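You operate a simulated robot arm through the tools that you are given. There is no shell and no other tool. Be economical: measure what you need, move in short steps, check, and stop when the job is done.

Carry out the task below with a simulated robot arm. There is one attempt and no reset: what you move stays moved.

## Task
Clear the table leaf and let it down.
Fine: the bowl and the mug go on the table first; push both bars in. Set down upright: mug.
Where things are to end (x, y in the base frame): bowl within 60 mm of [780, -500]; mug within 60 mm of [770, 240].

It is judged by the outcome, as a careful person would: the job done as asked, and still so three seconds after it is handed in. It fails if anything else is knocked over, pushed out of place, dropped, spilled or broken.

## Robot
A 7-joint arm with a two-finger parallel gripper on a trunk, on a base that drives. Base frame: it is fixed to the floor where the robot stands at the start and does not move with it; the origin is under the middle of the robot, x ahead of it, y to its left, z up; the surface under the hand at the start is at about z = 750. Units: mm, rad, N and s.
Its first joint turns from -2.897 to 2.897 rad. Places, roughly: black bar [700, 400, 700]; bowl [1250, 2000, 500]; brass bar [700, -700, 700]; dining table [900, -100, 800]; mug [2250, 2000, 250]; table leaf [500, -100, 700]. Payload 1.57 kg.
The TCP is the grasp point between the finger pads, 30 mm short of the fingertips. In the tool frame z runs along the fingers and y along their closing line. Largest opening 110 mm; finger width 24, thickness 12; the body of the gripper, 48 by 112 mm, starts 78 mm behind the TCP.
Orientation is that of the tool frame in the base frame, as [roll, pitch, yaw] about the fixed x, y, z axes, in that order (R = Rz(yaw) Ry(pitch) Rx(roll)). With the fingers straight down and closing along the base's y, the tool's x points along the base's -x, its y along +y and its z along -z.

## Interface
- The arm moves only by the tool jog_arm. Its argument "rows" is one flat list of numbers, 6 for each row, row after row: the shift along the base's x, y, z in mm, then the turn, a rotation vector about the base's x, y, z in degrees. In form: [dx, dy, dz, ax, ay, az, dx, dy, dz, ax, ay, az, ...]. A call has 1 to 10 rows; each row is the pose to reach, as a shift and turn from the pose commanded when the call began. "jaw" is the finger opening in mm, from 0 to 110, set as the call begins (left out, the last holds). A row lasts 0.2 s, in which the tool goes at most 50 mm and 0.15 rad; a call with a longer step from one row to the next is refused whole, and so is a gripper value outside its range. A pose out of reach is approached as far as the arm can. The call stops where the force on the tool passes 60 N (or 10 N more than at its start, if that is more) or the arm is blocked; 0.2 s more then pass. Each finger travels about 108 mm/s and halts on what it meets, pressing with about 39 N; the grip force reading is that of the motor and also rises with nothing between the fingers. The clock runs only during rows and for 0.2 s after the last one: add rows that repeat a pose to give the fingers time. It gives the time, the measured TCP pose, the force on the tool (base axes), the opening and the grip force at its end, in the units of the frame above (readings bear some noise), with the torque about the TCP (base axes, N m) and any sound that the robot's microphone picked up.
- Cameras (640 x 400 px; columns grow to the right, rows downward): "scene" is now at [465.7, 157.7, 996]; the picture's right is [-0.71, -0.70, 0.00], its down [-0.65, 0.66, -0.36] and it looks along [0.25, -0.26, -0.93] (base axes); focal length 214 px, centre (320, 200). "wrist" rides on the gripper at [70, 16, -141] in the tool frame; the picture's right is [-0.23, 0.97, 0.00], its down [-0.86, -0.20, -0.48] and it looks along [-0.47, -0.11, 0.88] (tool axes); focal length 222 px, centre (320, 200). There is no depth. A picture from a camera that has moved, and an enlarged one, comes with that camera's place and axes in the base frame and with its lens.
- capture(camera): a new picture of that camera. No time passes.
- move_column(by): slides the trunk up (or, below 0, down) by that many mm; the arm and the scene camera ride with it, the base frame stays. It gives what a move gives, with no picture.
- base_move(legs): drives the robot by 1 to 6 legs, each [ahead, left, turn to the left] in mm, mm and rad, along the robot's own axes; the way and the turn of a leg run together, so that a leg with both is an arc; at most 1500 mm and 3.142 rad a leg. The arm and the cameras ride along, it lands a little off, and it stops where it bumps. It gives what a move gives.
- turn_head(pan, tilt): turns the head with the scene camera to pan (to the left, within 1.798 rad either way) and tilt (down, from -0.506 to 1.204), counted from straight ahead of the robot. It gives what a move gives.
- enlarge(camera, box): a new picture of the part [left, top, right, bottom] of that camera's present view, enlarged. No time passes.
- close_job(): hands the job in; it is judged then, once.

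Go step by step. Nothing tells you exact positions but the pictures and the camera data: compare them with the known pose of the tool, close in by small moves and look again before you grip or let go. The budget is 120 turns and 78 pictures, counting those below and the enlarged ones. Unless the task says otherwise, let go and move clear before handing in, and close with one line.

The tools are called after "Call:" as name(argument=value, ...) on one line, values as JSON. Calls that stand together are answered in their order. jog_arm: Moves the arm, as the interface text tells. Its arguments: {"type":"object","properties":{"rows":{"type":"array"},"jaw":{"type":"number"}},"required":["rows"]} The other tools are called the same way: move_column (by) slides the trunk up or down; base_move (legs) drives the base; turn_head (pan, tilt) turns the head that bears the scene camera; capture (camera) takes a picture; enlarge (camera, box) takes an enlarged picture of a part of a camera's view; close_job () hands the job in.

At the start:

```text
clock: 0.0
tool_pos: [636.8, -292.4, 972.5]
tcp_rot: [2.953, -0.003, -3.141]
force: [-0.1, -0.6, 0.4]
torque: [0.0, 0.01, 0.01]
gripper_width: 110.1
finger_force: 0.1
trunk travel left (down, up): [-75.0, 535.0]
robot x, y, heading: [0.1, -4.9, 0.001]
head pan, tilt: [-0.792, 1.201]
```

scene: 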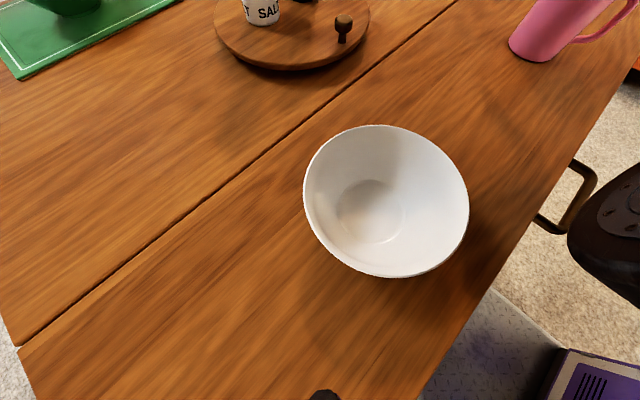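
wrist: 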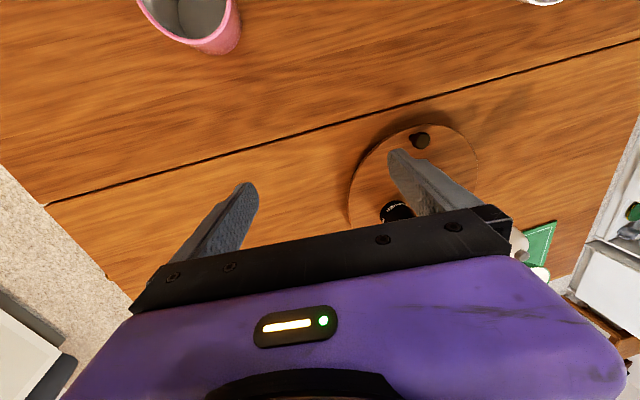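

I see a white bowl and a pink mug on the near leaf, with the seam and the main table beyond. I'll look around to find the bars and the free spots on the table.

Call:
turn_head(pan=0.0, tilt=0.6)

Call:
capture(camera="scene")

Call:
turn_head(pan=-1.0, tilt=0.7)

Call:
capture(camera="scene")

Call:
turn_head(pan=0.9, tilt=0.9)

Call:
capture(camera="scene")

```text
clock: 1.1
tool_pos: [638.0, -292.8, 972.2]
tcp_rot: [2.954, -0.002, -3.142]
force: [0.5, 1.1, 0.0]
torque: [0.0, 0.0, -0.01]
gripper_width: 110.0
finger_force: 0.0
trunk travel left (down, up): [-75.0, 535.0]
robot x, y, heading: [2.1, 1.2, -0.002]
head pan, tilt: [0.0, 0.6]
```

```text
75 pictures are left
camera scene: at [514.8, 197.4, 1040.5], right [0.0, -1.0, 0.0], down [-0.57, 0.0, -0.82], along [0.82, 0.0, -0.57], focal length 214 px, centre (320, 200)
```

scene: 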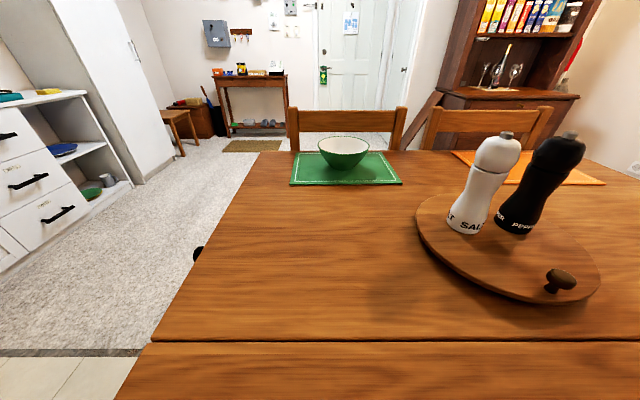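

```text
clock: 2.4
tool_pos: [637.8, -292.0, 972.4]
tcp_rot: [2.952, -0.002, -3.141]
force: [0.0, -0.2, -0.1]
torque: [0.04, -0.02, -0.05]
gripper_width: 109.7
finger_force: 0.1
trunk travel left (down, up): [-75.0, 535.0]
robot x, y, heading: [3.1, -3.7, 0.003]
head pan, tilt: [-1.0, 0.7]
```

```text
74 pictures are left
camera scene: at [472.4, 126.0, 1032.0], right [-0.84, -0.54, 0.0], down [-0.35, 0.54, -0.76], along [0.41, -0.64, -0.64], focal length 214 px, centre (320, 200)
```

scene: 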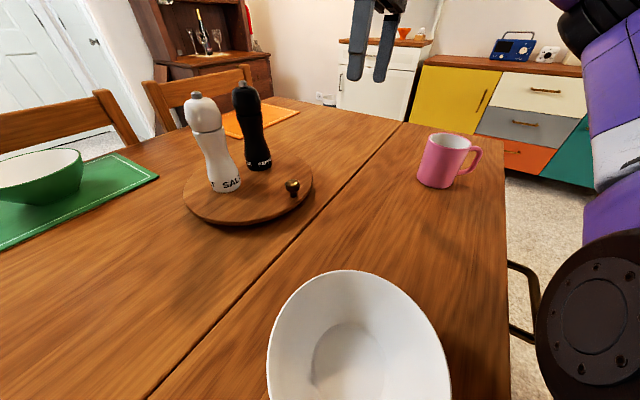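

```text
clock: 4.3
tool_pos: [637.6, -292.8, 972.8]
tcp_rot: [2.953, -0.001, -3.141]
force: [0.4, 0.7, -0.1]
torque: [0.0, 0.0, -0.02]
gripper_width: 110.0
finger_force: 0.0
trunk travel left (down, up): [-75.0, 535.0]
robot x, y, heading: [-0.2, 1.2, 0.001]
head pan, tilt: [0.901, 0.901]
```

```text
73 pictures are left
camera scene: at [473.4, 256.6, 1015.8], right [0.78, -0.62, 0.0], down [-0.49, -0.61, -0.62], along [0.39, 0.49, -0.78], focal length 214 px, centre (320, 200)
```

scene: 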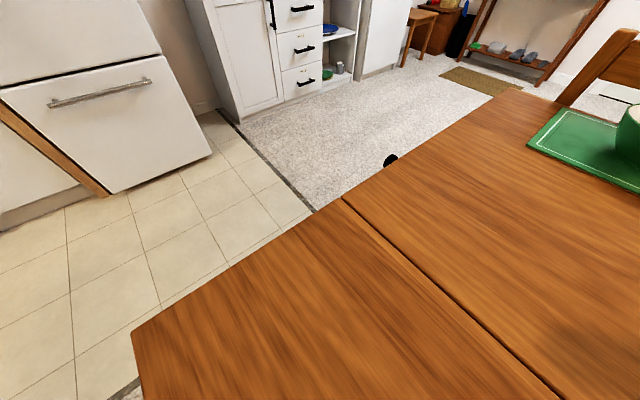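

The leaf spans about x 337–631 and the table edge is at y≈404, with a black knob near (808, 442). I'll look at the right end and at the brass thing by the near edge.

Call:
turn_head(pan=-1.5, tilt=0.9)

Call:
capture(camera="scene")

Call:
turn_head(pan=-0.6, tilt=0.5)

Call:
capture(camera="scene")

```text
clock: 6.5
tool_pos: [638.0, -292.4, 972.4]
tcp_rot: [2.952, -0.002, 3.141]
force: [0.4, -0.3, 0.4]
torque: [-0.04, -0.01, 0.0]
gripper_width: 109.8
finger_force: 0.1
trunk travel left (down, up): [-75.0, 535.0]
robot x, y, heading: [3.9, -6.3, -0.003]
head pan, tilt: [-1.499, 0.901]
```

```text
72 pictures are left
camera scene: at [431.9, 122.2, 1015.8], right [-1.0, -0.07, 0.0], down [-0.06, 0.78, -0.62], along [0.04, -0.62, -0.78], focal length 214 px, centre (320, 200)
```

scene: 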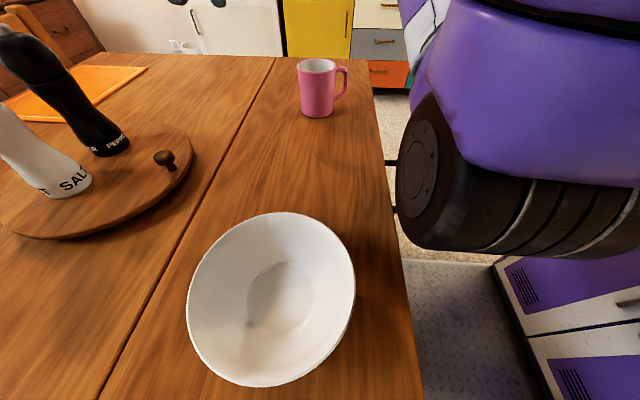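

```text
clock: 7.7
tool_pos: [637.8, -292.1, 972.4]
tcp_rot: [2.952, -0.002, -3.141]
force: [-0.3, -0.5, 0.1]
torque: [0.02, -0.02, 0.0]
gripper_width: 110.0
finger_force: 0.0
trunk travel left (down, up): [-75.0, 535.0]
robot x, y, heading: [3.1, 4.3, -0.002]
head pan, tilt: [-0.6, 0.499]
```

```text
71 pictures are left
camera scene: at [501.5, 146.0, 1049.6], right [-0.57, -0.82, 0.0], down [-0.4, 0.27, -0.88], along [0.72, -0.5, -0.48], focal length 214 px, centre (320, 200)
```

scene: 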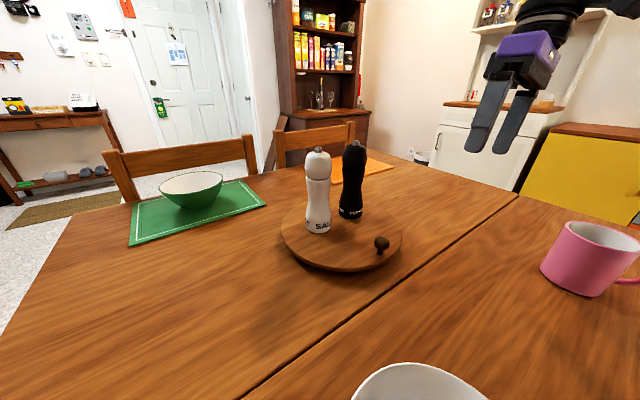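

The lazy Susan sits around (782, -103) and both goal spots look bare. The mug is near (470, -360) with its handle toward -x. I'll back the base a little so the mug and its goal are both in reach.

Call:
base_move(legs=[[-100, -50, 0]])

Call:
jog_arm(rows=[0, 0, 0, 5.4, 0, 0, 0, 0, 0, 10.7, 0, 0], jaw=110)

Call:
turn_head(pan=-0.9, tilt=0.8)

Call:
capture(camera="scene")

Call:
capture(camera="wrist")

```text
clock: 8.9
tool_pos: [537.3, -341.4, 972.7]
tcp_rot: [2.953, -0.003, -3.141]
force: [0.4, 0.0, 0.2]
torque: [0.03, 0.03, -0.01]
gripper_width: 110.3
finger_force: 0.0
trunk travel left (down, up): [-75.0, 535.0]
robot x, y, heading: [-98.4, -51.1, 0.002]
head pan, tilt: [-0.6, 0.499]
```

```text
clock: 9.5
tool_pos: [537.9, -342.0, 971.4]
tcp_rot: [2.767, -0.003, -3.141]
force: [-0.4, 0.1, 0.5]
torque: [-0.03, 0.0, 0.0]
gripper_width: 110.2
finger_force: 0.0
trunk travel left (down, up): [-75.0, 535.0]
robot x, y, heading: [-102.8, -50.7, 0.003]
head pan, tilt: [-0.6, 0.499]
```

```text
clock: 10.3
tool_pos: [537.9, -343.2, 971.7]
tcp_rot: [2.768, -0.002, -3.139]
force: [-0.5, 0.4, 0.1]
torque: [0.01, -0.03, 0.02]
gripper_width: 110.1
finger_force: 0.0
trunk travel left (down, up): [-75.0, 535.0]
robot x, y, heading: [-99.1, -54.3, -0.001]
head pan, tilt: [-0.901, 0.799]
```

```text
70 pictures are left
camera scene: at [376.1, 84.3, 1023.8], right [-0.78, -0.62, 0.0], down [-0.45, 0.56, -0.7], along [0.43, -0.55, -0.72], focal length 214 px, centre (320, 200)
```

scene: 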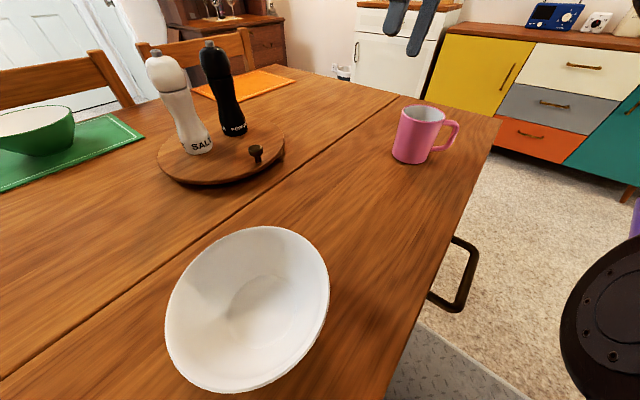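

```text
69 pictures are left
camera wrist: at [469.0, -379.2, 1108.6], right [0.23, 0.91, 0.36], down [0.86, -0.36, 0.37], along [0.46, 0.22, -0.86], focal length 222 px, centre (320, 200)
```

wrist: 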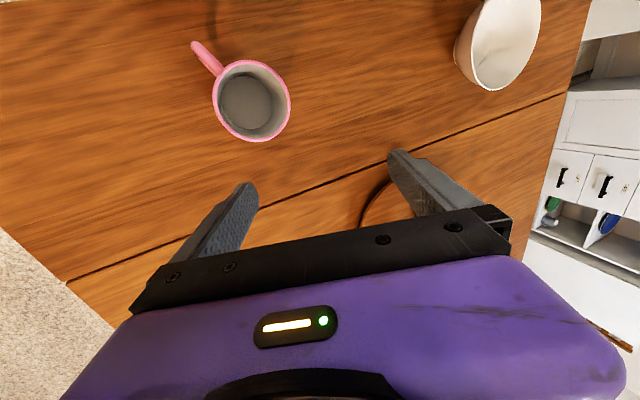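

The mug shows its rim centre near (470, -356) and its handle pointing back-right. I tilted the wrong way, so I'll straighten the tool first, then turn it to close across the handle.

Call:
jog_arm(rows=[-23, -5, 0, -7.2, 0, 0, -45, -10, 0, -14.4, 0, 0, -67, -15, 0, -21.4, 0, 0])

Call:
jog_arm(rows=[0, 0, -20, 0, 0, 8, 0, 0, -40, 0, 0, 16, 0, 0, -50, 0, 0, 24])

Call:
capture(camera="wrist")

```text
clock: 11.1
tool_pos: [475.0, -355.7, 961.6]
tcp_rot: [3.111, -0.003, -3.124]
force: [0.2, -0.1, -0.2]
torque: [-0.01, 0.02, -0.01]
gripper_width: 110.3
finger_force: 0.0
trunk travel left (down, up): [-75.0, 535.0]
robot x, y, heading: [-96.4, -48.1, 0.004]
head pan, tilt: [-0.901, 0.799]
```

```text
clock: 11.9
tool_pos: [470.0, -358.0, 922.9]
tcp_rot: [-3.141, -0.001, -2.722]
force: [0.3, 0.3, 0.0]
torque: [0.0, -0.03, -0.04]
gripper_width: 110.0
finger_force: 0.0
trunk travel left (down, up): [-75.0, 535.0]
robot x, y, heading: [-102.6, -48.1, 0.004]
head pan, tilt: [-0.901, 0.799]
```

```text
68 pictures are left
camera wrist: at [401.3, -371.0, 1062.7], right [-0.19, 0.98, 0.0], down [0.86, 0.17, 0.48], along [0.47, 0.09, -0.88], focal length 222 px, centre (320, 200)
```

wrist: 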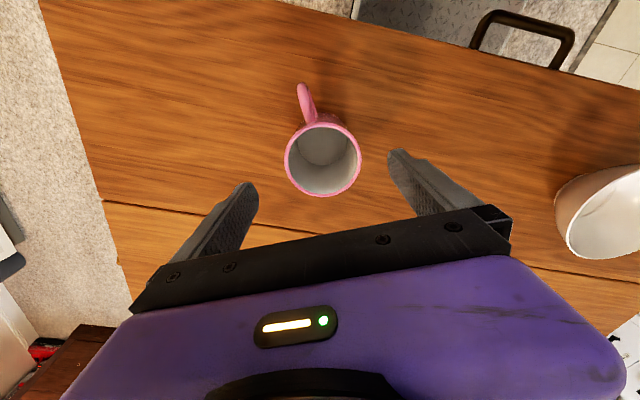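

The rim centre lines up with the tool axis. I'll descend over the mug.

Call:
jog_arm(rows=[0, 2, -40, 0, 0, 0, 0, 2, -80, 0, 0, 0, 0, 2, -115, 0, 0, 0, 0, 2, -115, 0, 0, 0])

Call:
capture(camera="wrist")

Call:
capture(camera="scene")

```text
clock: 12.9
tool_pos: [471.0, -355.4, 807.2]
tcp_rot: [3.139, -0.003, -2.723]
force: [0.3, -0.1, -0.2]
torque: [-0.02, 0.01, 0.0]
gripper_width: 110.0
finger_force: 0.1
trunk travel left (down, up): [-75.0, 535.0]
robot x, y, heading: [-100.5, -49.9, 0.002]
head pan, tilt: [-0.901, 0.799]
```

```text
67 pictures are left
camera wrist: at [401.4, -369.0, 947.2], right [-0.19, 0.98, 0.0], down [0.86, 0.17, 0.48], along [0.47, 0.09, -0.88], focal length 222 px, centre (320, 200)
```

wrist: 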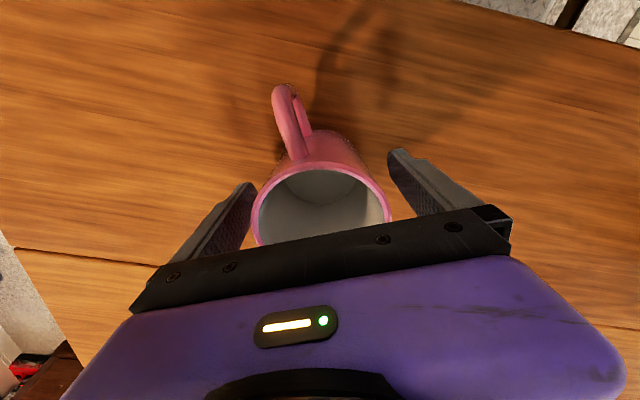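

```text
66 pictures are left
camera scene: at [376.1, 84.3, 1023.7], right [-0.78, -0.62, 0.0], down [-0.45, 0.56, -0.7], along [0.43, -0.55, -0.72], focal length 214 px, centre (320, 200)
```

scene: 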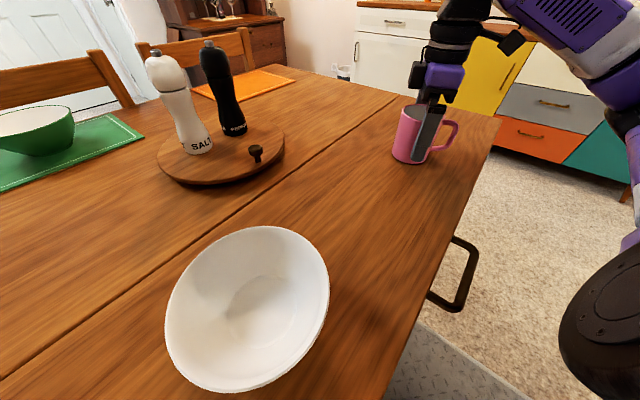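

The fingers straddle the mug; now I'll close and lift slightly.

Call:
jog_arm(rows=[0, 0, 0, 0, 0, 0, 0, 0, 0, 0, 0, 0, 0, 0, 0, 0, 0, 0], jaw=60)

Call:
jog_arm(rows=[0, 0, 30, 0, 0, 0, 0, 0, 60, 0, 0, 0, 0, 0, 100, 0, 0, 0, 0, 0, 140, 0, 0, 0])

Call:
capture(camera="scene")

```text
clock: 13.7
tool_pos: [470.2, -354.7, 807.9]
tcp_rot: [3.141, -0.002, -2.722]
force: [0.8, -0.1, 0.1]
torque: [0.01, 0.0, 0.02]
gripper_width: 81.0
finger_force: 38.8
trunk travel left (down, up): [-75.0, 535.0]
robot x, y, heading: [-103.7, -47.6, -0.003]
head pan, tilt: [-0.901, 0.799]
```

```text
clock: 14.7
tool_pos: [470.1, -355.8, 946.4]
tcp_rot: [3.14, -0.002, -2.721]
force: [-0.6, -0.1, -2.8]
torque: [0.01, -0.01, 0.02]
gripper_width: 81.4
finger_force: 39.2
trunk travel left (down, up): [-75.0, 535.0]
robot x, y, heading: [-102.9, -49.1, -0.004]
head pan, tilt: [-0.901, 0.799]
```

```text
65 pictures are left
camera scene: at [376.2, 84.1, 1023.5], right [-0.78, -0.62, 0.0], down [-0.45, 0.56, -0.7], along [0.43, -0.55, -0.72], focal length 214 px, centre (320, 200)
```

scene: 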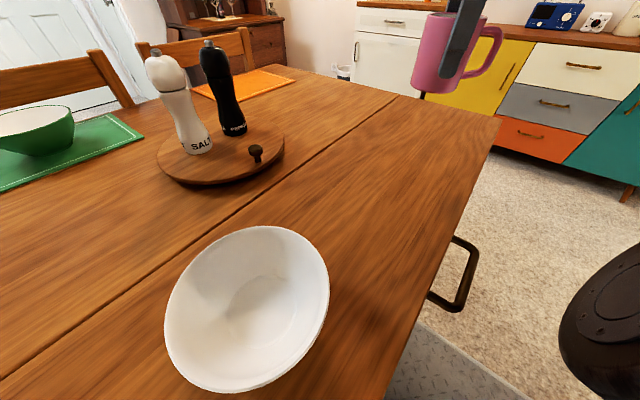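

The mug is held at 81 mm. I'll raise it to clear the bowl, drive the robot left rather than sweeping the arm under the head, then reach out over the table.

Call:
jog_arm(rows=[0, 0, 30, 0, 0, 0, 0, 0, 60, 0, 0, 0])

Call:
base_move(legs=[[0, 595, 0]])

Call:
turn_head(pan=-0.7, tilt=0.8)

Call:
capture(camera="scene")

```text
clock: 15.5
tool_pos: [472.4, -365.0, 971.9]
tcp_rot: [3.029, 0.07, -2.715]
force: [-0.2, 0.9, -2.1]
torque: [0.0, -0.01, 0.01]
gripper_width: 81.4
finger_force: 39.5
trunk travel left (down, up): [-75.0, 535.0]
robot x, y, heading: [-99.1, -48.1, 0.001]
head pan, tilt: [-0.901, 0.799]
stopped in row 2: the arm was blocked; the commanded pose is now the measured one
```

```text
clock: 18.8
tool_pos: [473.0, 228.9, 973.2]
tcp_rot: [3.027, 0.069, -2.713]
force: [1.3, -0.3, -3.2]
torque: [-0.01, 0.0, 0.01]
gripper_width: 81.4
finger_force: 39.3
trunk travel left (down, up): [-75.0, 535.0]
robot x, y, heading: [-101.8, 545.8, 0.001]
head pan, tilt: [-0.901, 0.799]
```

```text
clock: 19.6
tool_pos: [473.2, 230.3, 973.0]
tcp_rot: [3.028, 0.072, -2.714]
force: [-0.4, 0.2, -2.7]
torque: [0.02, 0.02, -0.01]
gripper_width: 81.4
finger_force: 38.8
trunk travel left (down, up): [-75.0, 535.0]
robot x, y, heading: [-103.6, 543.3, -0.002]
head pan, tilt: [-0.7, 0.799]
```

```text
64 pictures are left
camera scene: at [387.1, 690.5, 1023.7], right [-0.64, -0.77, 0.0], down [-0.55, 0.46, -0.7], along [0.53, -0.45, -0.72], focal length 214 px, centre (320, 200)
```

scene: 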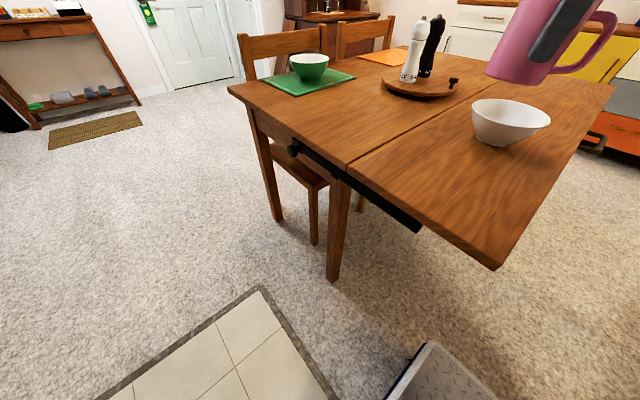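

The black bar runs along x under the left end, knob at the far end, tip under the leaf. The arm hit its reach limit high up and tilted slightly; I'll carry the mug out over its goal and straighten it.

Call:
jog_arm(rows=[45, 2, 0, -3, 0.3, 0, 90, 4, 0, -7.6, 0.9, 0, 138, 6, 0, -7.6, 0.9, 0, 186, 8, 0, -7.6, 0.9, 0, 234, 9, 0, -7.6, 0.9, 0, 280, 10, 0, -7.6, 0.9, 0, 298, 10, 0, -7.6, 0.9, 0, 298, 10, -30, -7.6, 0.9, 0])

Call:
capture(camera="scene")

```text
clock: 21.4
tool_pos: [771.6, 241.0, 942.9]
tcp_rot: [-3.14, 0.002, -2.709]
force: [-1.1, 0.7, -2.4]
torque: [0.01, 0.02, -0.05]
gripper_width: 81.1
finger_force: 39.2
trunk travel left (down, up): [-75.0, 535.0]
robot x, y, heading: [-100.6, 543.2, -0.001]
head pan, tilt: [-0.7, 0.799]
```

```text
63 pictures are left
camera scene: at [387.0, 691.0, 1023.8], right [-0.64, -0.77, 0.0], down [-0.55, 0.46, -0.7], along [0.53, -0.45, -0.72], focal length 214 px, centre (320, 200)
```

scene: 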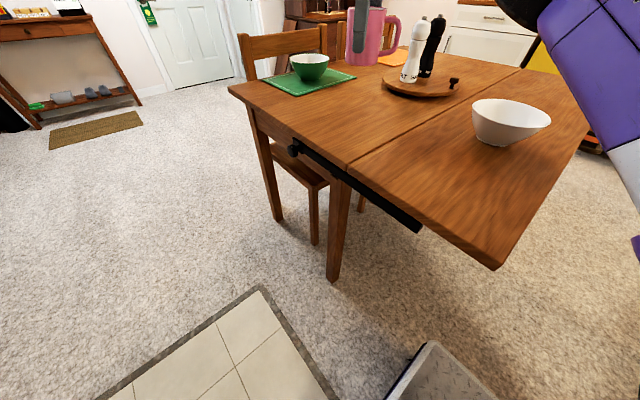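

The mug is upright over its goal. I'll lower it until it touches.

Call:
jog_arm(rows=[0, 0, -45, 0, 0, 0, 0, 0, -90, 0, 0, 0, 0, 0, -120, 0, 0, 0, 0, 0, -128, 0, 0, 0, 0, 0, -133, 0, 0, 0, 0, 0, -135, 0, 0, 0])

Call:
jog_arm(rows=[0, 0, 0, 0, 0, 0, 0, 0, 0, 0, 0, 0], jaw=108)

Call:
jog_arm(rows=[0, 0, 40, 0, 0, 0, 0, 0, 80, 0, 0, 0, 0, 0, 120, 0, 0, 0, 0, 0, 150, 0, 0, 0])

Call:
capture(camera="scene")

```text
clock: 22.8
tool_pos: [771.0, 240.5, 809.0]
tcp_rot: [-3.139, 0.001, -2.708]
force: [0.4, -0.6, -2.9]
torque: [-0.01, 0.02, 0.01]
gripper_width: 81.4
finger_force: 39.5
trunk travel left (down, up): [-75.0, 535.0]
robot x, y, heading: [-101.9, 543.0, -0.001]
head pan, tilt: [-0.7, 0.799]
```

```text
clock: 23.4
tool_pos: [769.7, 240.7, 808.5]
tcp_rot: [-3.139, 0.001, -2.709]
force: [-0.9, 0.2, 0.2]
torque: [0.0, 0.03, 0.0]
gripper_width: 107.9
finger_force: 0.0
trunk travel left (down, up): [-75.0, 535.0]
robot x, y, heading: [-102.0, 545.0, 0.0]
head pan, tilt: [-0.7, 0.799]
```

```text
clock: 24.4
tool_pos: [770.8, 239.8, 957.6]
tcp_rot: [-3.141, 0.002, -2.708]
force: [0.0, -0.7, 0.3]
torque: [0.0, 0.01, 0.01]
gripper_width: 107.8
finger_force: 0.0
trunk travel left (down, up): [-75.0, 535.0]
robot x, y, heading: [-101.1, 547.4, 0.005]
head pan, tilt: [-0.7, 0.799]
```

```text
62 pictures are left
camera scene: at [387.3, 690.4, 1023.6], right [-0.64, -0.77, 0.0], down [-0.55, 0.46, -0.7], along [0.53, -0.45, -0.72], focal length 214 px, centre (320, 200)
```

scene: 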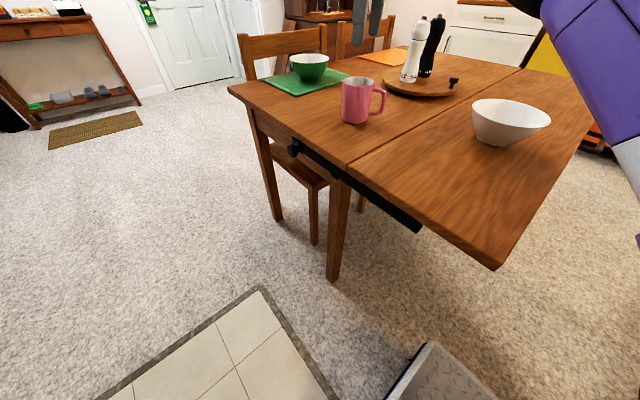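

The mug stands upright at its goal. The bowl's rim centre is about (468, 73), z≈823, radius ~85; I'll grip its right (-y) rim with the tool leaning along the wall. First I'll retract, turn straight and drive right.

Call:
jog_arm(rows=[-45, 0, -5, 0, 0, -8, -90, 0, -10, 0, 0, -16, -138, 0, -15, 0, 0, -24.8, -186, 0, -20, 0, 0, -24.8, -234, 0, -20, 0, 0, -24.8, -280, 0, -20, 0, 0, -24.8, -300, 0, -20, 0, 0, -24.8])

Call:
base_move(legs=[[0, -295, 0]])

Call:
jog_arm(rows=[0, 0, 0, 8, 0, 0, 0, 0, 0, 16, 0, 0, 0, 0, 0, 24, 0, 0])

Call:
turn_head(pan=-0.9, tilt=0.8)

Call:
capture(camera="scene")

Call:
capture(camera="wrist")

```text
refused: row 3 steps farther than a row can; nothing moved
```

```text
clock: 26.4
tool_pos: [769.1, -56.4, 957.5]
tcp_rot: [-3.141, 0.003, -2.71]
force: [-0.7, 0.3, 1.1]
torque: [-0.04, 0.01, -0.05]
gripper_width: 107.7
finger_force: 0.2
trunk travel left (down, up): [-75.0, 535.0]
robot x, y, heading: [-97.5, 249.6, -0.003]
head pan, tilt: [-0.7, 0.799]
```

```text
clock: 27.2
tool_pos: [757.5, -41.1, 953.8]
tcp_rot: [2.822, 0.145, -2.735]
force: [0.0, -0.9, -0.4]
torque: [0.01, 0.01, 0.0]
gripper_width: 108.0
finger_force: 0.0
out of reach, approached as far as the arm can: row 2, 3
trunk travel left (down, up): [-75.0, 535.0]
robot x, y, heading: [-100.5, 251.7, 0.002]
head pan, tilt: [-0.7, 0.799]
```

```text
clock: 27.9
tool_pos: [757.0, -43.2, 954.2]
tcp_rot: [2.823, 0.145, -2.738]
force: [0.2, -1.0, 0.1]
torque: [0.0, 0.0, 0.02]
gripper_width: 108.0
finger_force: 0.0
trunk travel left (down, up): [-75.0, 535.0]
robot x, y, heading: [-99.6, 248.1, 0.003]
head pan, tilt: [-0.901, 0.799]
```

```text
61 pictures are left
camera scene: at [375.9, 383.1, 1023.7], right [-0.78, -0.62, 0.0], down [-0.45, 0.56, -0.7], along [0.43, -0.55, -0.72], focal length 214 px, centre (320, 200)
```

scene: 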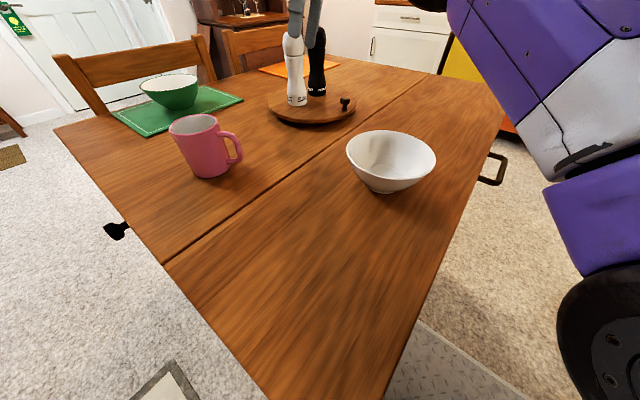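

```text
60 pictures are left
camera wrist: at [687.9, -104.2, 1080.7], right [-0.2, 0.92, 0.33], down [0.86, 0.0, 0.51], along [0.47, 0.39, -0.79], focal length 222 px, centre (320, 200)
```

wrist: 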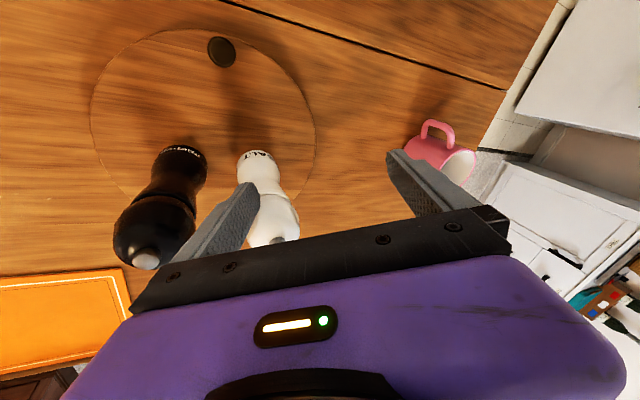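

The retract was refused, so the tool ended up over the lazy Susan near the mills. I'll look closely before moving anything.

Call:
enlarge(camera="scene", box=[240, 0, 400, 130])

Call:
enlarge(camera="wrist", box=[80, 130, 500, 290])

```text
3.08 times, centred on (320, 65) of scene
camera zoom: at [375.9, 383.1, 1023.7], right [-0.78, -0.62, 0.0], down [-0.45, 0.56, -0.7], along [0.43, -0.55, -0.72], focal length 660 px, centre (320, 615)
```

zoom: 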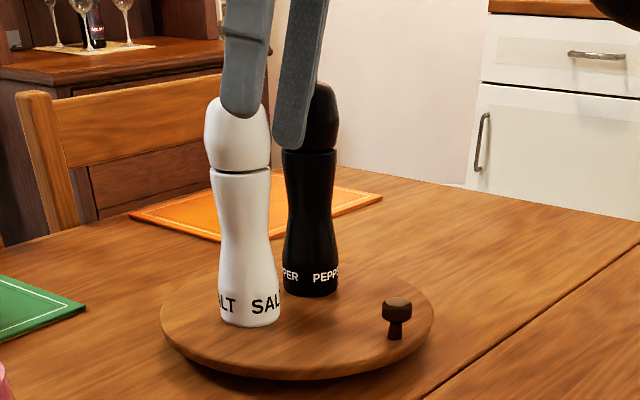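

```text
1.52 times, centred on (290, 210) of wrist
camera zoom: at [687.9, -104.2, 1080.7], right [-0.2, 0.92, 0.33], down [0.86, 0.0, 0.51], along [0.47, 0.39, -0.79], focal length 338 px, centre (366, 185)
```

zoom: 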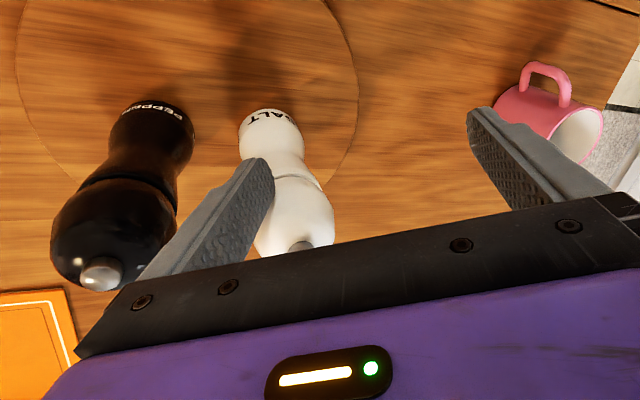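

The fingers are close to the mills' near side but touching nothing. I'll retract straight back toward -x with no turning.

Call:
jog_arm(rows=[-49, 0, 0, 0, 0, 0, -98, 0, 0, 0, 0, 0, -147, 0, 0, 0, 0, 0, -196, 0, 0, 0, 0, 0, -240, 0, 0, 0, 0, 0, -280, 0, 0, 0, 0, 0])

Call:
capture(camera="scene")

```text
clock: 29.3
tool_pos: [477.4, -41.7, 953.6]
tcp_rot: [2.823, 0.143, -2.734]
force: [0.1, -0.2, -0.6]
torque: [-0.01, -0.04, 0.01]
gripper_width: 108.0
finger_force: 0.0
trunk travel left (down, up): [-75.0, 535.0]
robot x, y, heading: [-101.4, 249.3, -0.0]
head pan, tilt: [-0.901, 0.799]
```

```text
57 pictures are left
camera scene: at [376.0, 383.3, 1023.6], right [-0.78, -0.62, 0.0], down [-0.45, 0.56, -0.7], along [0.43, -0.55, -0.72], focal length 214 px, centre (320, 200)
```

scene: 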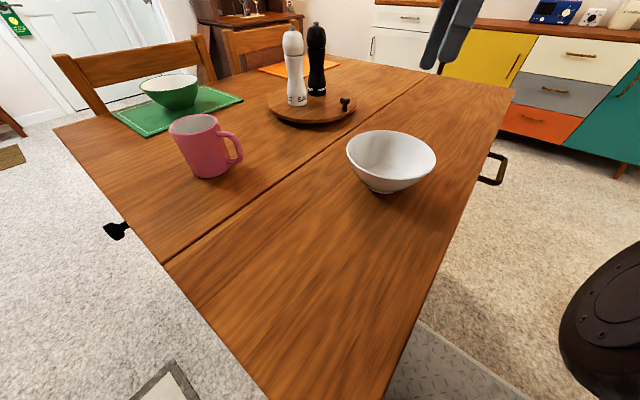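

Nothing was disturbed. Now I'll set the tool leaning along the bowl's right wall and pre-position above the rim.

Call:
jog_arm(rows=[-4, -1, -10, 1.3, 3.1, -7.5, -8, -2, -25, 2.6, 6.2, -15, -11, -3, -40, 3.9, 9.3, -22.6])

Call:
capture(camera="wrist")

Call:
capture(camera="scene")

```text
clock: 30.1
tool_pos: [466.1, -45.6, 915.3]
tcp_rot: [2.724, 0.0, -3.14]
force: [-0.7, -0.5, 0.3]
torque: [-0.01, 0.01, 0.02]
gripper_width: 108.1
finger_force: 0.0
trunk travel left (down, up): [-75.0, 535.0]
robot x, y, heading: [-101.2, 250.9, 0.001]
head pan, tilt: [-0.901, 0.799]
```

```text
56 pictures are left
camera wrist: at [397.1, -87.9, 1048.7], right [0.23, 0.89, 0.39], down [0.86, -0.37, 0.36], along [0.46, 0.26, -0.85], focal length 222 px, centre (320, 200)
```

wrist: 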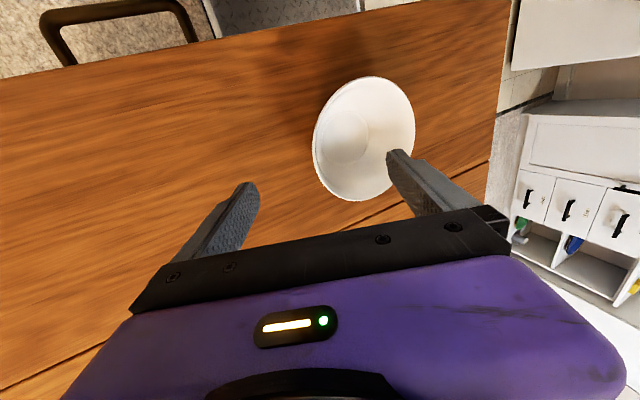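

```text
55 pictures are left
camera scene: at [375.8, 383.2, 1023.8], right [-0.78, -0.62, 0.0], down [-0.45, 0.56, -0.7], along [0.43, -0.55, -0.72], focal length 214 px, centre (320, 200)
```

scene: 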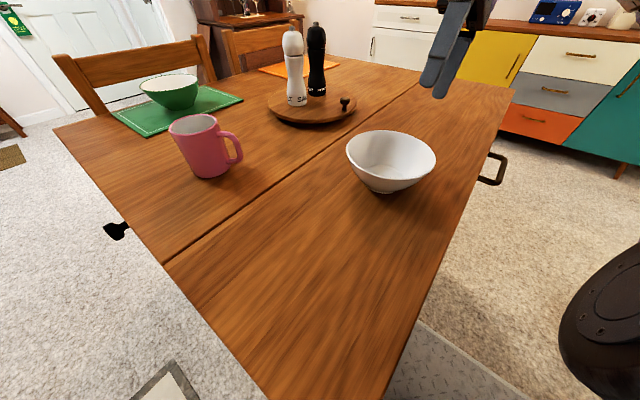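

Triangulating, the bowl's rim is at z≈807, centre about (470, 65), and the right rim edge is near y≈-8. I'll narrow the jaw and go halfway down to check.

Call:
jog_arm(rows=[2, 5, -20, 0, 0, 0, 2, 20, -55, 0, 0, 0, 2, 25, -68, 0, 0, 0, 2, 25, -68, 0, 0, 0], jaw=50)

Call:
capture(camera="wrist")

Call:
enlarge(camera="scene", box=[320, 60, 480, 200])

```text
clock: 31.1
tool_pos: [468.5, -20.3, 846.3]
tcp_rot: [2.726, 0.0, -3.135]
force: [0.4, -0.6, -0.6]
torque: [0.02, 0.03, 0.0]
gripper_width: 50.1
finger_force: 0.1
trunk travel left (down, up): [-75.0, 535.0]
robot x, y, heading: [-99.7, 248.7, -0.002]
head pan, tilt: [-0.901, 0.799]
```

```text
54 pictures are left
camera wrist: at [399.0, -63.2, 980.4], right [0.22, 0.89, 0.39], down [0.86, -0.37, 0.36], along [0.47, 0.26, -0.85], focal length 222 px, centre (320, 200)
```

wrist: 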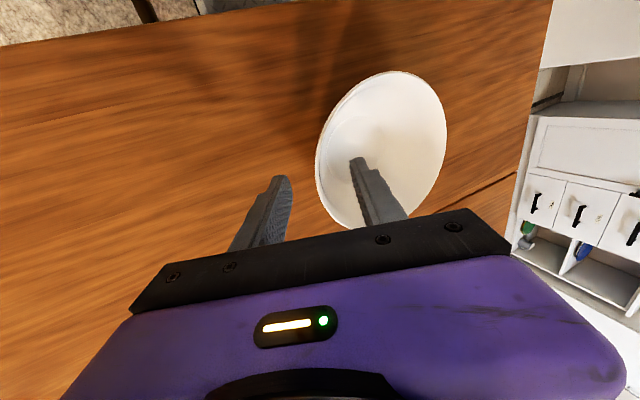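

```text
2.86 times, centred on (400, 130) of scene
camera zoom: at [375.9, 383.1, 1023.7], right [-0.78, -0.62, 0.0], down [-0.45, 0.56, -0.7], along [0.43, -0.55, -0.72], focal length 613 px, centre (91, 400)
```

zoom: 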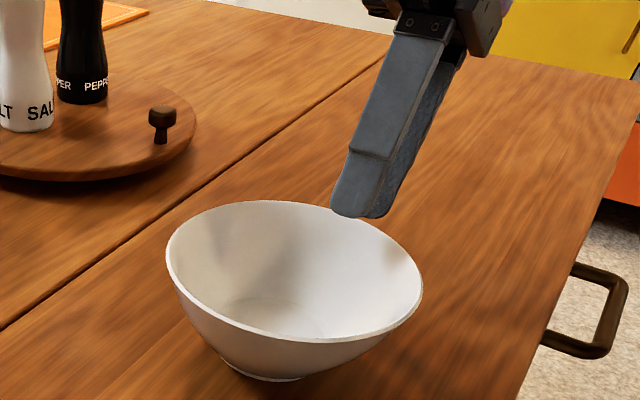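

The rim edge sits right between the fingers. I'll descend along the tool axis and close.

Call:
jog_arm(rows=[0, 9, -21, 0, 0, 0, 0, 18, -43, 0, 0, 0, 0, 18, -43, 0, 0, 0])

Call:
jog_arm(rows=[0, 0, 0, 0, 0, 0, 0, 0, 0, 0, 0, 0, 0, 0, 0, 0, 0, 0], jaw=0)

Call:
enlarge(camera="scene", box=[320, 60, 480, 200])

```text
clock: 31.9
tool_pos: [468.3, -3.4, 802.1]
tcp_rot: [2.725, 0.0, -3.138]
force: [0.1, -0.8, 0.1]
torque: [-0.03, -0.02, -0.02]
gripper_width: 50.3
finger_force: 0.1
trunk travel left (down, up): [-75.0, 535.0]
robot x, y, heading: [-99.0, 247.6, 0.0]
head pan, tilt: [-0.901, 0.799]
```

```text
clock: 32.7
tool_pos: [468.6, -2.9, 805.1]
tcp_rot: [2.722, 0.003, -3.137]
force: [3.6, 1.8, 9.8]
torque: [1.23, -0.35, -0.32]
gripper_width: 7.5
finger_force: 26.7
trunk travel left (down, up): [-75.0, 535.0]
robot x, y, heading: [-97.6, 247.9, -0.002]
head pan, tilt: [-0.901, 0.799]
```

```text
2.86 times, centred on (400, 130) of scene
camera zoom: at [375.8, 383.2, 1023.9], right [-0.78, -0.62, 0.0], down [-0.45, 0.56, -0.7], along [0.43, -0.55, -0.72], focal length 613 px, centre (91, 400)
```

zoom: 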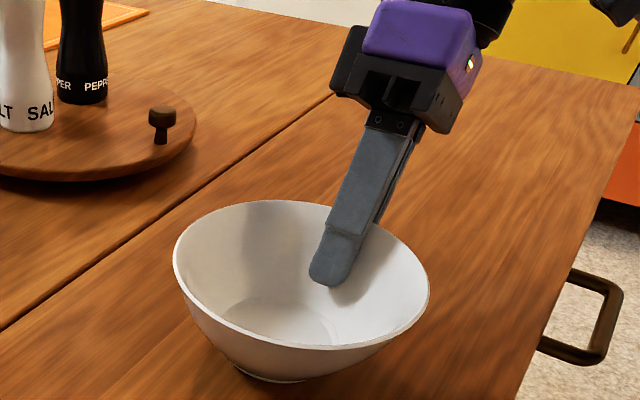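

The rim is gripped (7.5 mm). I'll lift, then drive right.

Call:
jog_arm(rows=[0, 0, 10, 0, 0, 0, 0, 0, 30, 0, 0, 0, 0, 0, 60, 0, 0, 0, 0, 0, 85, 0, 0, 0, 0, 0, 105, 0, 0, 0])

Call:
capture(camera="scene")

```text
clock: 33.9
tool_pos: [468.2, -3.0, 908.3]
tcp_rot: [2.725, 0.001, -3.137]
force: [-0.1, 0.4, -3.0]
torque: [-0.21, 0.03, -0.04]
gripper_width: 6.2
finger_force: 25.6
trunk travel left (down, up): [-75.0, 535.0]
robot x, y, heading: [-99.1, 249.9, -0.002]
head pan, tilt: [-0.901, 0.799]
```

```text
51 pictures are left
camera scene: at [375.9, 383.1, 1023.6], right [-0.78, -0.62, 0.0], down [-0.45, 0.56, -0.7], along [0.43, -0.55, -0.72], focal length 214 px, centre (320, 200)
```

scene: 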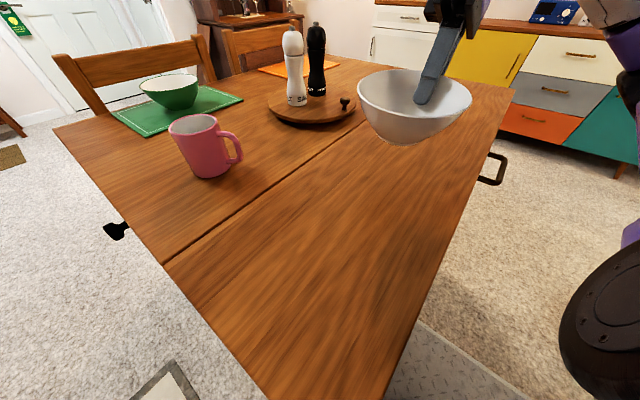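

The bowl is held level. Driving right now.

Call:
base_move(legs=[[0, -650, 0], [55, 0, 0]])

Call:
turn_head(pan=-0.6, tilt=0.8)

Call:
capture(camera="scene")

```text
clock: 38.1
tool_pos: [523.8, -650.4, 908.2]
tcp_rot: [2.725, 0.0, -3.138]
force: [0.4, 0.3, -3.6]
torque: [-0.21, 0.02, 0.01]
gripper_width: 6.2
finger_force: 25.8
trunk travel left (down, up): [-75.0, 535.0]
robot x, y, heading: [-45.3, -402.0, 0.003]
head pan, tilt: [-0.901, 0.799]
```

```text
clock: 38.9
tool_pos: [524.4, -650.7, 907.1]
tcp_rot: [2.725, -0.001, -3.137]
force: [0.1, -0.1, -4.1]
torque: [-0.21, 0.02, 0.0]
gripper_width: 6.1
finger_force: 26.0
trunk travel left (down, up): [-75.0, 535.0]
robot x, y, heading: [-47.1, -399.9, 0.0]
head pan, tilt: [-0.6, 0.799]
```

```text
50 pictures are left
camera scene: at [447.4, -247.1, 1023.7], right [-0.57, -0.82, 0.0], down [-0.59, 0.41, -0.7], along [0.58, -0.39, -0.72], focal length 214 px, centre (320, 200)
```

scene: 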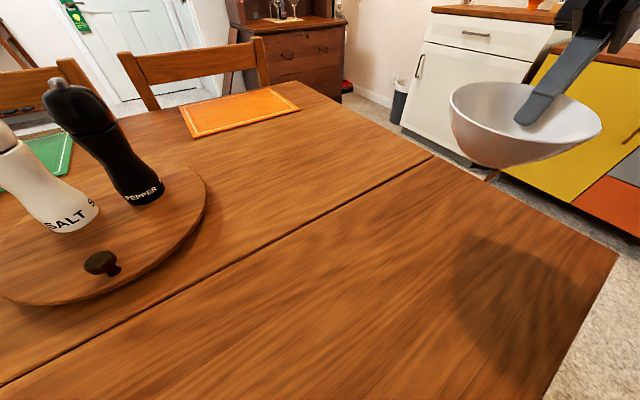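

The target spot is bare. I'll reach out so the bowl's centre is over (780, -500).

Call:
jog_arm(rows=[40, 15, 0, 0, 0, 0, 80, 30, 0, 0, 0, 0, 125, 45, 0, 0, 0, 0, 170, 58, 0, 0, 0, 0, 215, 70, 0, 0, 0, 0, 254, 82, 0, 0, 0, 0, 254, 82, -30, 0, 0, 0])

Call:
capture(camera="scene")

```text
clock: 40.5
tool_pos: [778.4, -567.8, 878.4]
tcp_rot: [2.724, 0.0, -3.136]
force: [-0.9, -0.2, -3.2]
torque: [-0.17, 0.0, 0.01]
gripper_width: 6.1
finger_force: 25.7
trunk travel left (down, up): [-75.0, 535.0]
robot x, y, heading: [-46.5, -400.2, 0.001]
head pan, tilt: [-0.6, 0.799]
```

```text
49 pictures are left
camera scene: at [447.3, -246.9, 1023.8], right [-0.56, -0.83, 0.0], down [-0.59, 0.4, -0.7], along [0.58, -0.39, -0.72], focal length 214 px, centre (320, 200)
```

scene: 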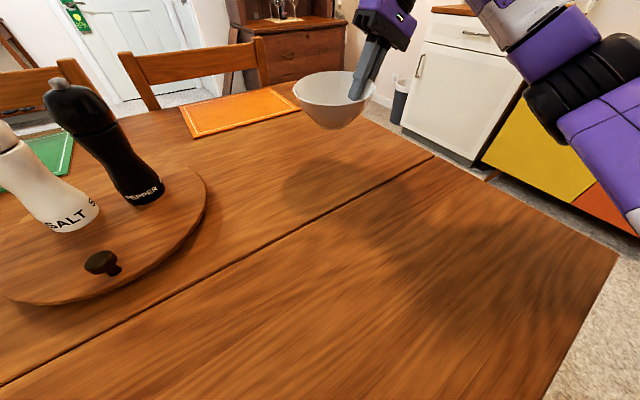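

Aligned; lowering gently.

Call:
jog_arm(rows=[0, 0, -40, 0, 0, 0, 0, 0, -62, 0, 0, 0, 0, 0, -69, 0, 0, 0, 0, 0, -72, 0, 0, 0, 0, 0, -74, 0, 0, 0])

Call:
enlarge(camera="scene", box=[240, 50, 440, 200])

```text
clock: 41.7
tool_pos: [776.2, -568.5, 803.7]
tcp_rot: [2.724, 0.003, -3.138]
force: [0.5, -7.7, 16.8]
torque: [1.26, 0.15, 0.02]
gripper_width: 7.3
finger_force: 26.5
trunk travel left (down, up): [-75.0, 535.0]
robot x, y, heading: [-44.6, -397.2, 0.001]
head pan, tilt: [-0.6, 0.799]
```

```text
2.67 times, centred on (340, 125) of scene
camera zoom: at [447.1, -247.3, 1024.1], right [-0.56, -0.83, 0.0], down [-0.59, 0.41, -0.7], along [0.58, -0.39, -0.72], focal length 572 px, centre (267, 400)
```

zoom: 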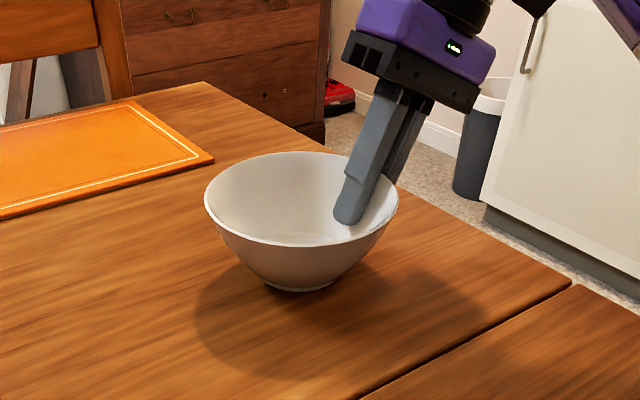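

It's seated. I'll open and withdraw along the tool axis.

Call:
jog_arm(rows=[0, 0, 0, 0, 0, 0, 0, 0, 0, 0, 0, 0], jaw=36)

Call:
jog_arm(rows=[0, -16, 36, 0, 0, 0, 0, -34, 78, 0, 0, 0, 0, -50, 115, 0, 0, 0])

Call:
capture(camera="scene")

```text
clock: 42.3
tool_pos: [777.5, -567.6, 802.1]
tcp_rot: [2.725, 0.0, -3.136]
force: [0.9, -0.5, 0.6]
torque: [0.02, -0.01, -0.02]
gripper_width: 36.1
finger_force: 0.0
trunk travel left (down, up): [-75.0, 535.0]
robot x, y, heading: [-46.8, -399.5, 0.002]
head pan, tilt: [-0.6, 0.799]
```

```text
clock: 43.1
tool_pos: [778.9, -618.0, 920.1]
tcp_rot: [2.725, 0.001, -3.135]
force: [0.2, 0.5, 0.2]
torque: [0.04, 0.05, 0.01]
gripper_width: 35.7
finger_force: 0.0
trunk travel left (down, up): [-75.0, 535.0]
robot x, y, heading: [-45.6, -399.0, 0.001]
head pan, tilt: [-0.6, 0.799]
```

```text
47 pictures are left
camera scene: at [447.5, -247.0, 1023.5], right [-0.56, -0.83, 0.0], down [-0.59, 0.4, -0.7], along [0.58, -0.39, -0.72], focal length 214 px, centre (320, 200)
```

scene: 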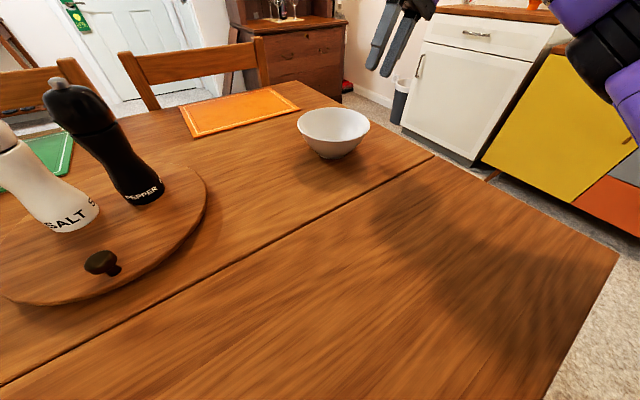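

The bowl is on the table at its goal. I'll retract, straighten the tool and drive to the left end to inspect the black bar.

Call:
jog_arm(rows=[-45, 0, 10, 0, 0, 0, -90, 0, 20, 0, 0, 0, -135, 0, 25, -8, 0, 0, -180, 0, 25, -16, 0, 0, -225, 0, 25, -24, 0, 0, -250, 0, 25, -24, 0, 0], jaw=60)

Call:
base_move(legs=[[-60, 0, 0], [0, 1450, 0]])

Call:
turn_head(pan=-0.7, tilt=0.6)

Call:
capture(camera="scene")

```text
clock: 44.5
tool_pos: [527.4, -617.6, 943.9]
tcp_rot: [-3.138, -0.001, -3.136]
force: [-0.1, -0.5, -0.4]
torque: [0.02, 0.0, -0.04]
gripper_width: 60.0
finger_force: 0.1
trunk travel left (down, up): [-75.0, 535.0]
robot x, y, heading: [-41.5, -398.8, 0.003]
head pan, tilt: [-0.6, 0.799]
```

```text
clock: 52.3
tool_pos: [468.3, 850.5, 943.3]
tcp_rot: [-3.14, -0.002, -3.14]
force: [-1.0, 0.1, 0.4]
torque: [-0.03, 0.01, 0.01]
gripper_width: 60.0
finger_force: 0.1
trunk travel left (down, up): [-75.0, 535.0]
robot x, y, heading: [-103.0, 1069.9, -0.006]
head pan, tilt: [-0.6, 0.799]
```

```text
clock: 53.1
tool_pos: [468.2, 851.3, 944.0]
tcp_rot: [-3.139, -0.001, -3.138]
force: [-0.3, -0.2, 0.7]
torque: [0.0, -0.01, 0.0]
gripper_width: 60.0
finger_force: 0.1
trunk travel left (down, up): [-75.0, 535.0]
robot x, y, heading: [-106.2, 1067.3, -0.0]
head pan, tilt: [-0.7, 0.6]
```

```text
46 pictures are left
camera scene: at [388.9, 1210.4, 1040.5], right [-0.64, -0.76, 0.0], down [-0.43, 0.36, -0.82], along [0.63, -0.53, -0.57], focal length 214 px, centre (320, 200)
```

scene: 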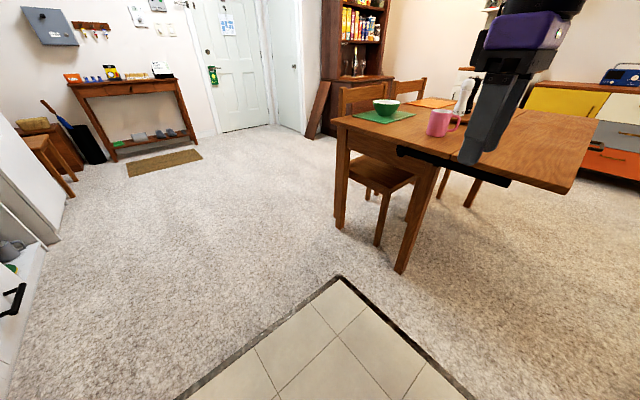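

The aisle left of the table is clear. I'll drive beside the black knob and face the table end (-y).

Call:
base_move(legs=[[1130, 0, 0], [0, 0, -1.571]])

Call:
turn_head(pan=-0.5, tilt=0.8)

Call:
capture(camera="scene")

Call:
capture(camera="wrist")

```text
clock: 62.7
tool_pos: [816.3, 496.7, 945.1]
tcp_rot: [-3.139, -0.003, 1.585]
force: [0.8, 0.3, -0.4]
torque: [0.02, -0.02, -0.04]
gripper_width: 60.2
finger_force: 0.0
trunk travel left (down, up): [-75.0, 535.0]
robot x, y, heading: [1030.2, 1070.8, -1.563]
head pan, tilt: [-0.7, 0.6]
```

```text
clock: 63.4
tool_pos: [817.3, 495.7, 944.1]
tcp_rot: [-3.14, -0.003, 1.584]
force: [-1.0, -1.0, 0.4]
torque: [0.0, 0.02, 0.01]
gripper_width: 60.0
finger_force: 0.0
trunk travel left (down, up): [-75.0, 535.0]
robot x, y, heading: [1032.7, 1070.7, -1.558]
head pan, tilt: [-0.499, 0.799]
```

```text
45 pictures are left
camera scene: at [1196.0, 572.6, 1023.8], right [-0.88, 0.47, 0.0], down [0.34, 0.63, -0.7], along [-0.33, -0.62, -0.72], focal length 214 px, centre (320, 200)
```

scene: 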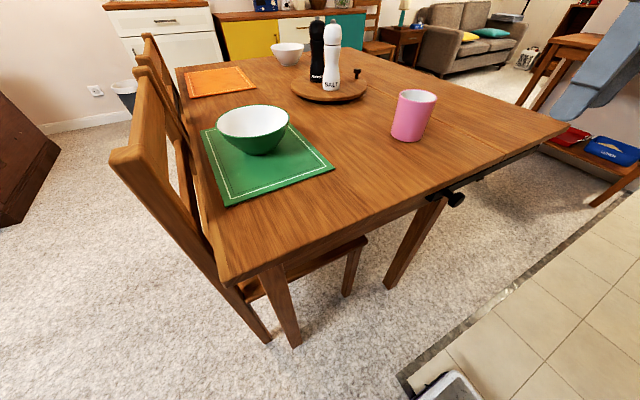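

```text
44 pictures are left
camera wrist: at [833.1, 565.9, 1084.1], right [0.98, -0.21, 0.0], down [-0.19, -0.86, 0.48], along [-0.1, -0.47, -0.88], focal length 222 px, centre (320, 200)
```

wrist: 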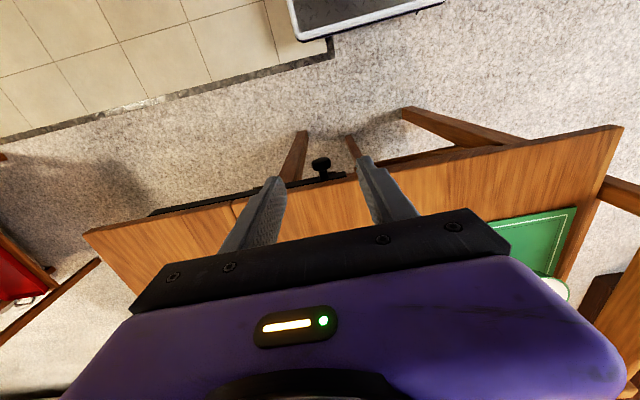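

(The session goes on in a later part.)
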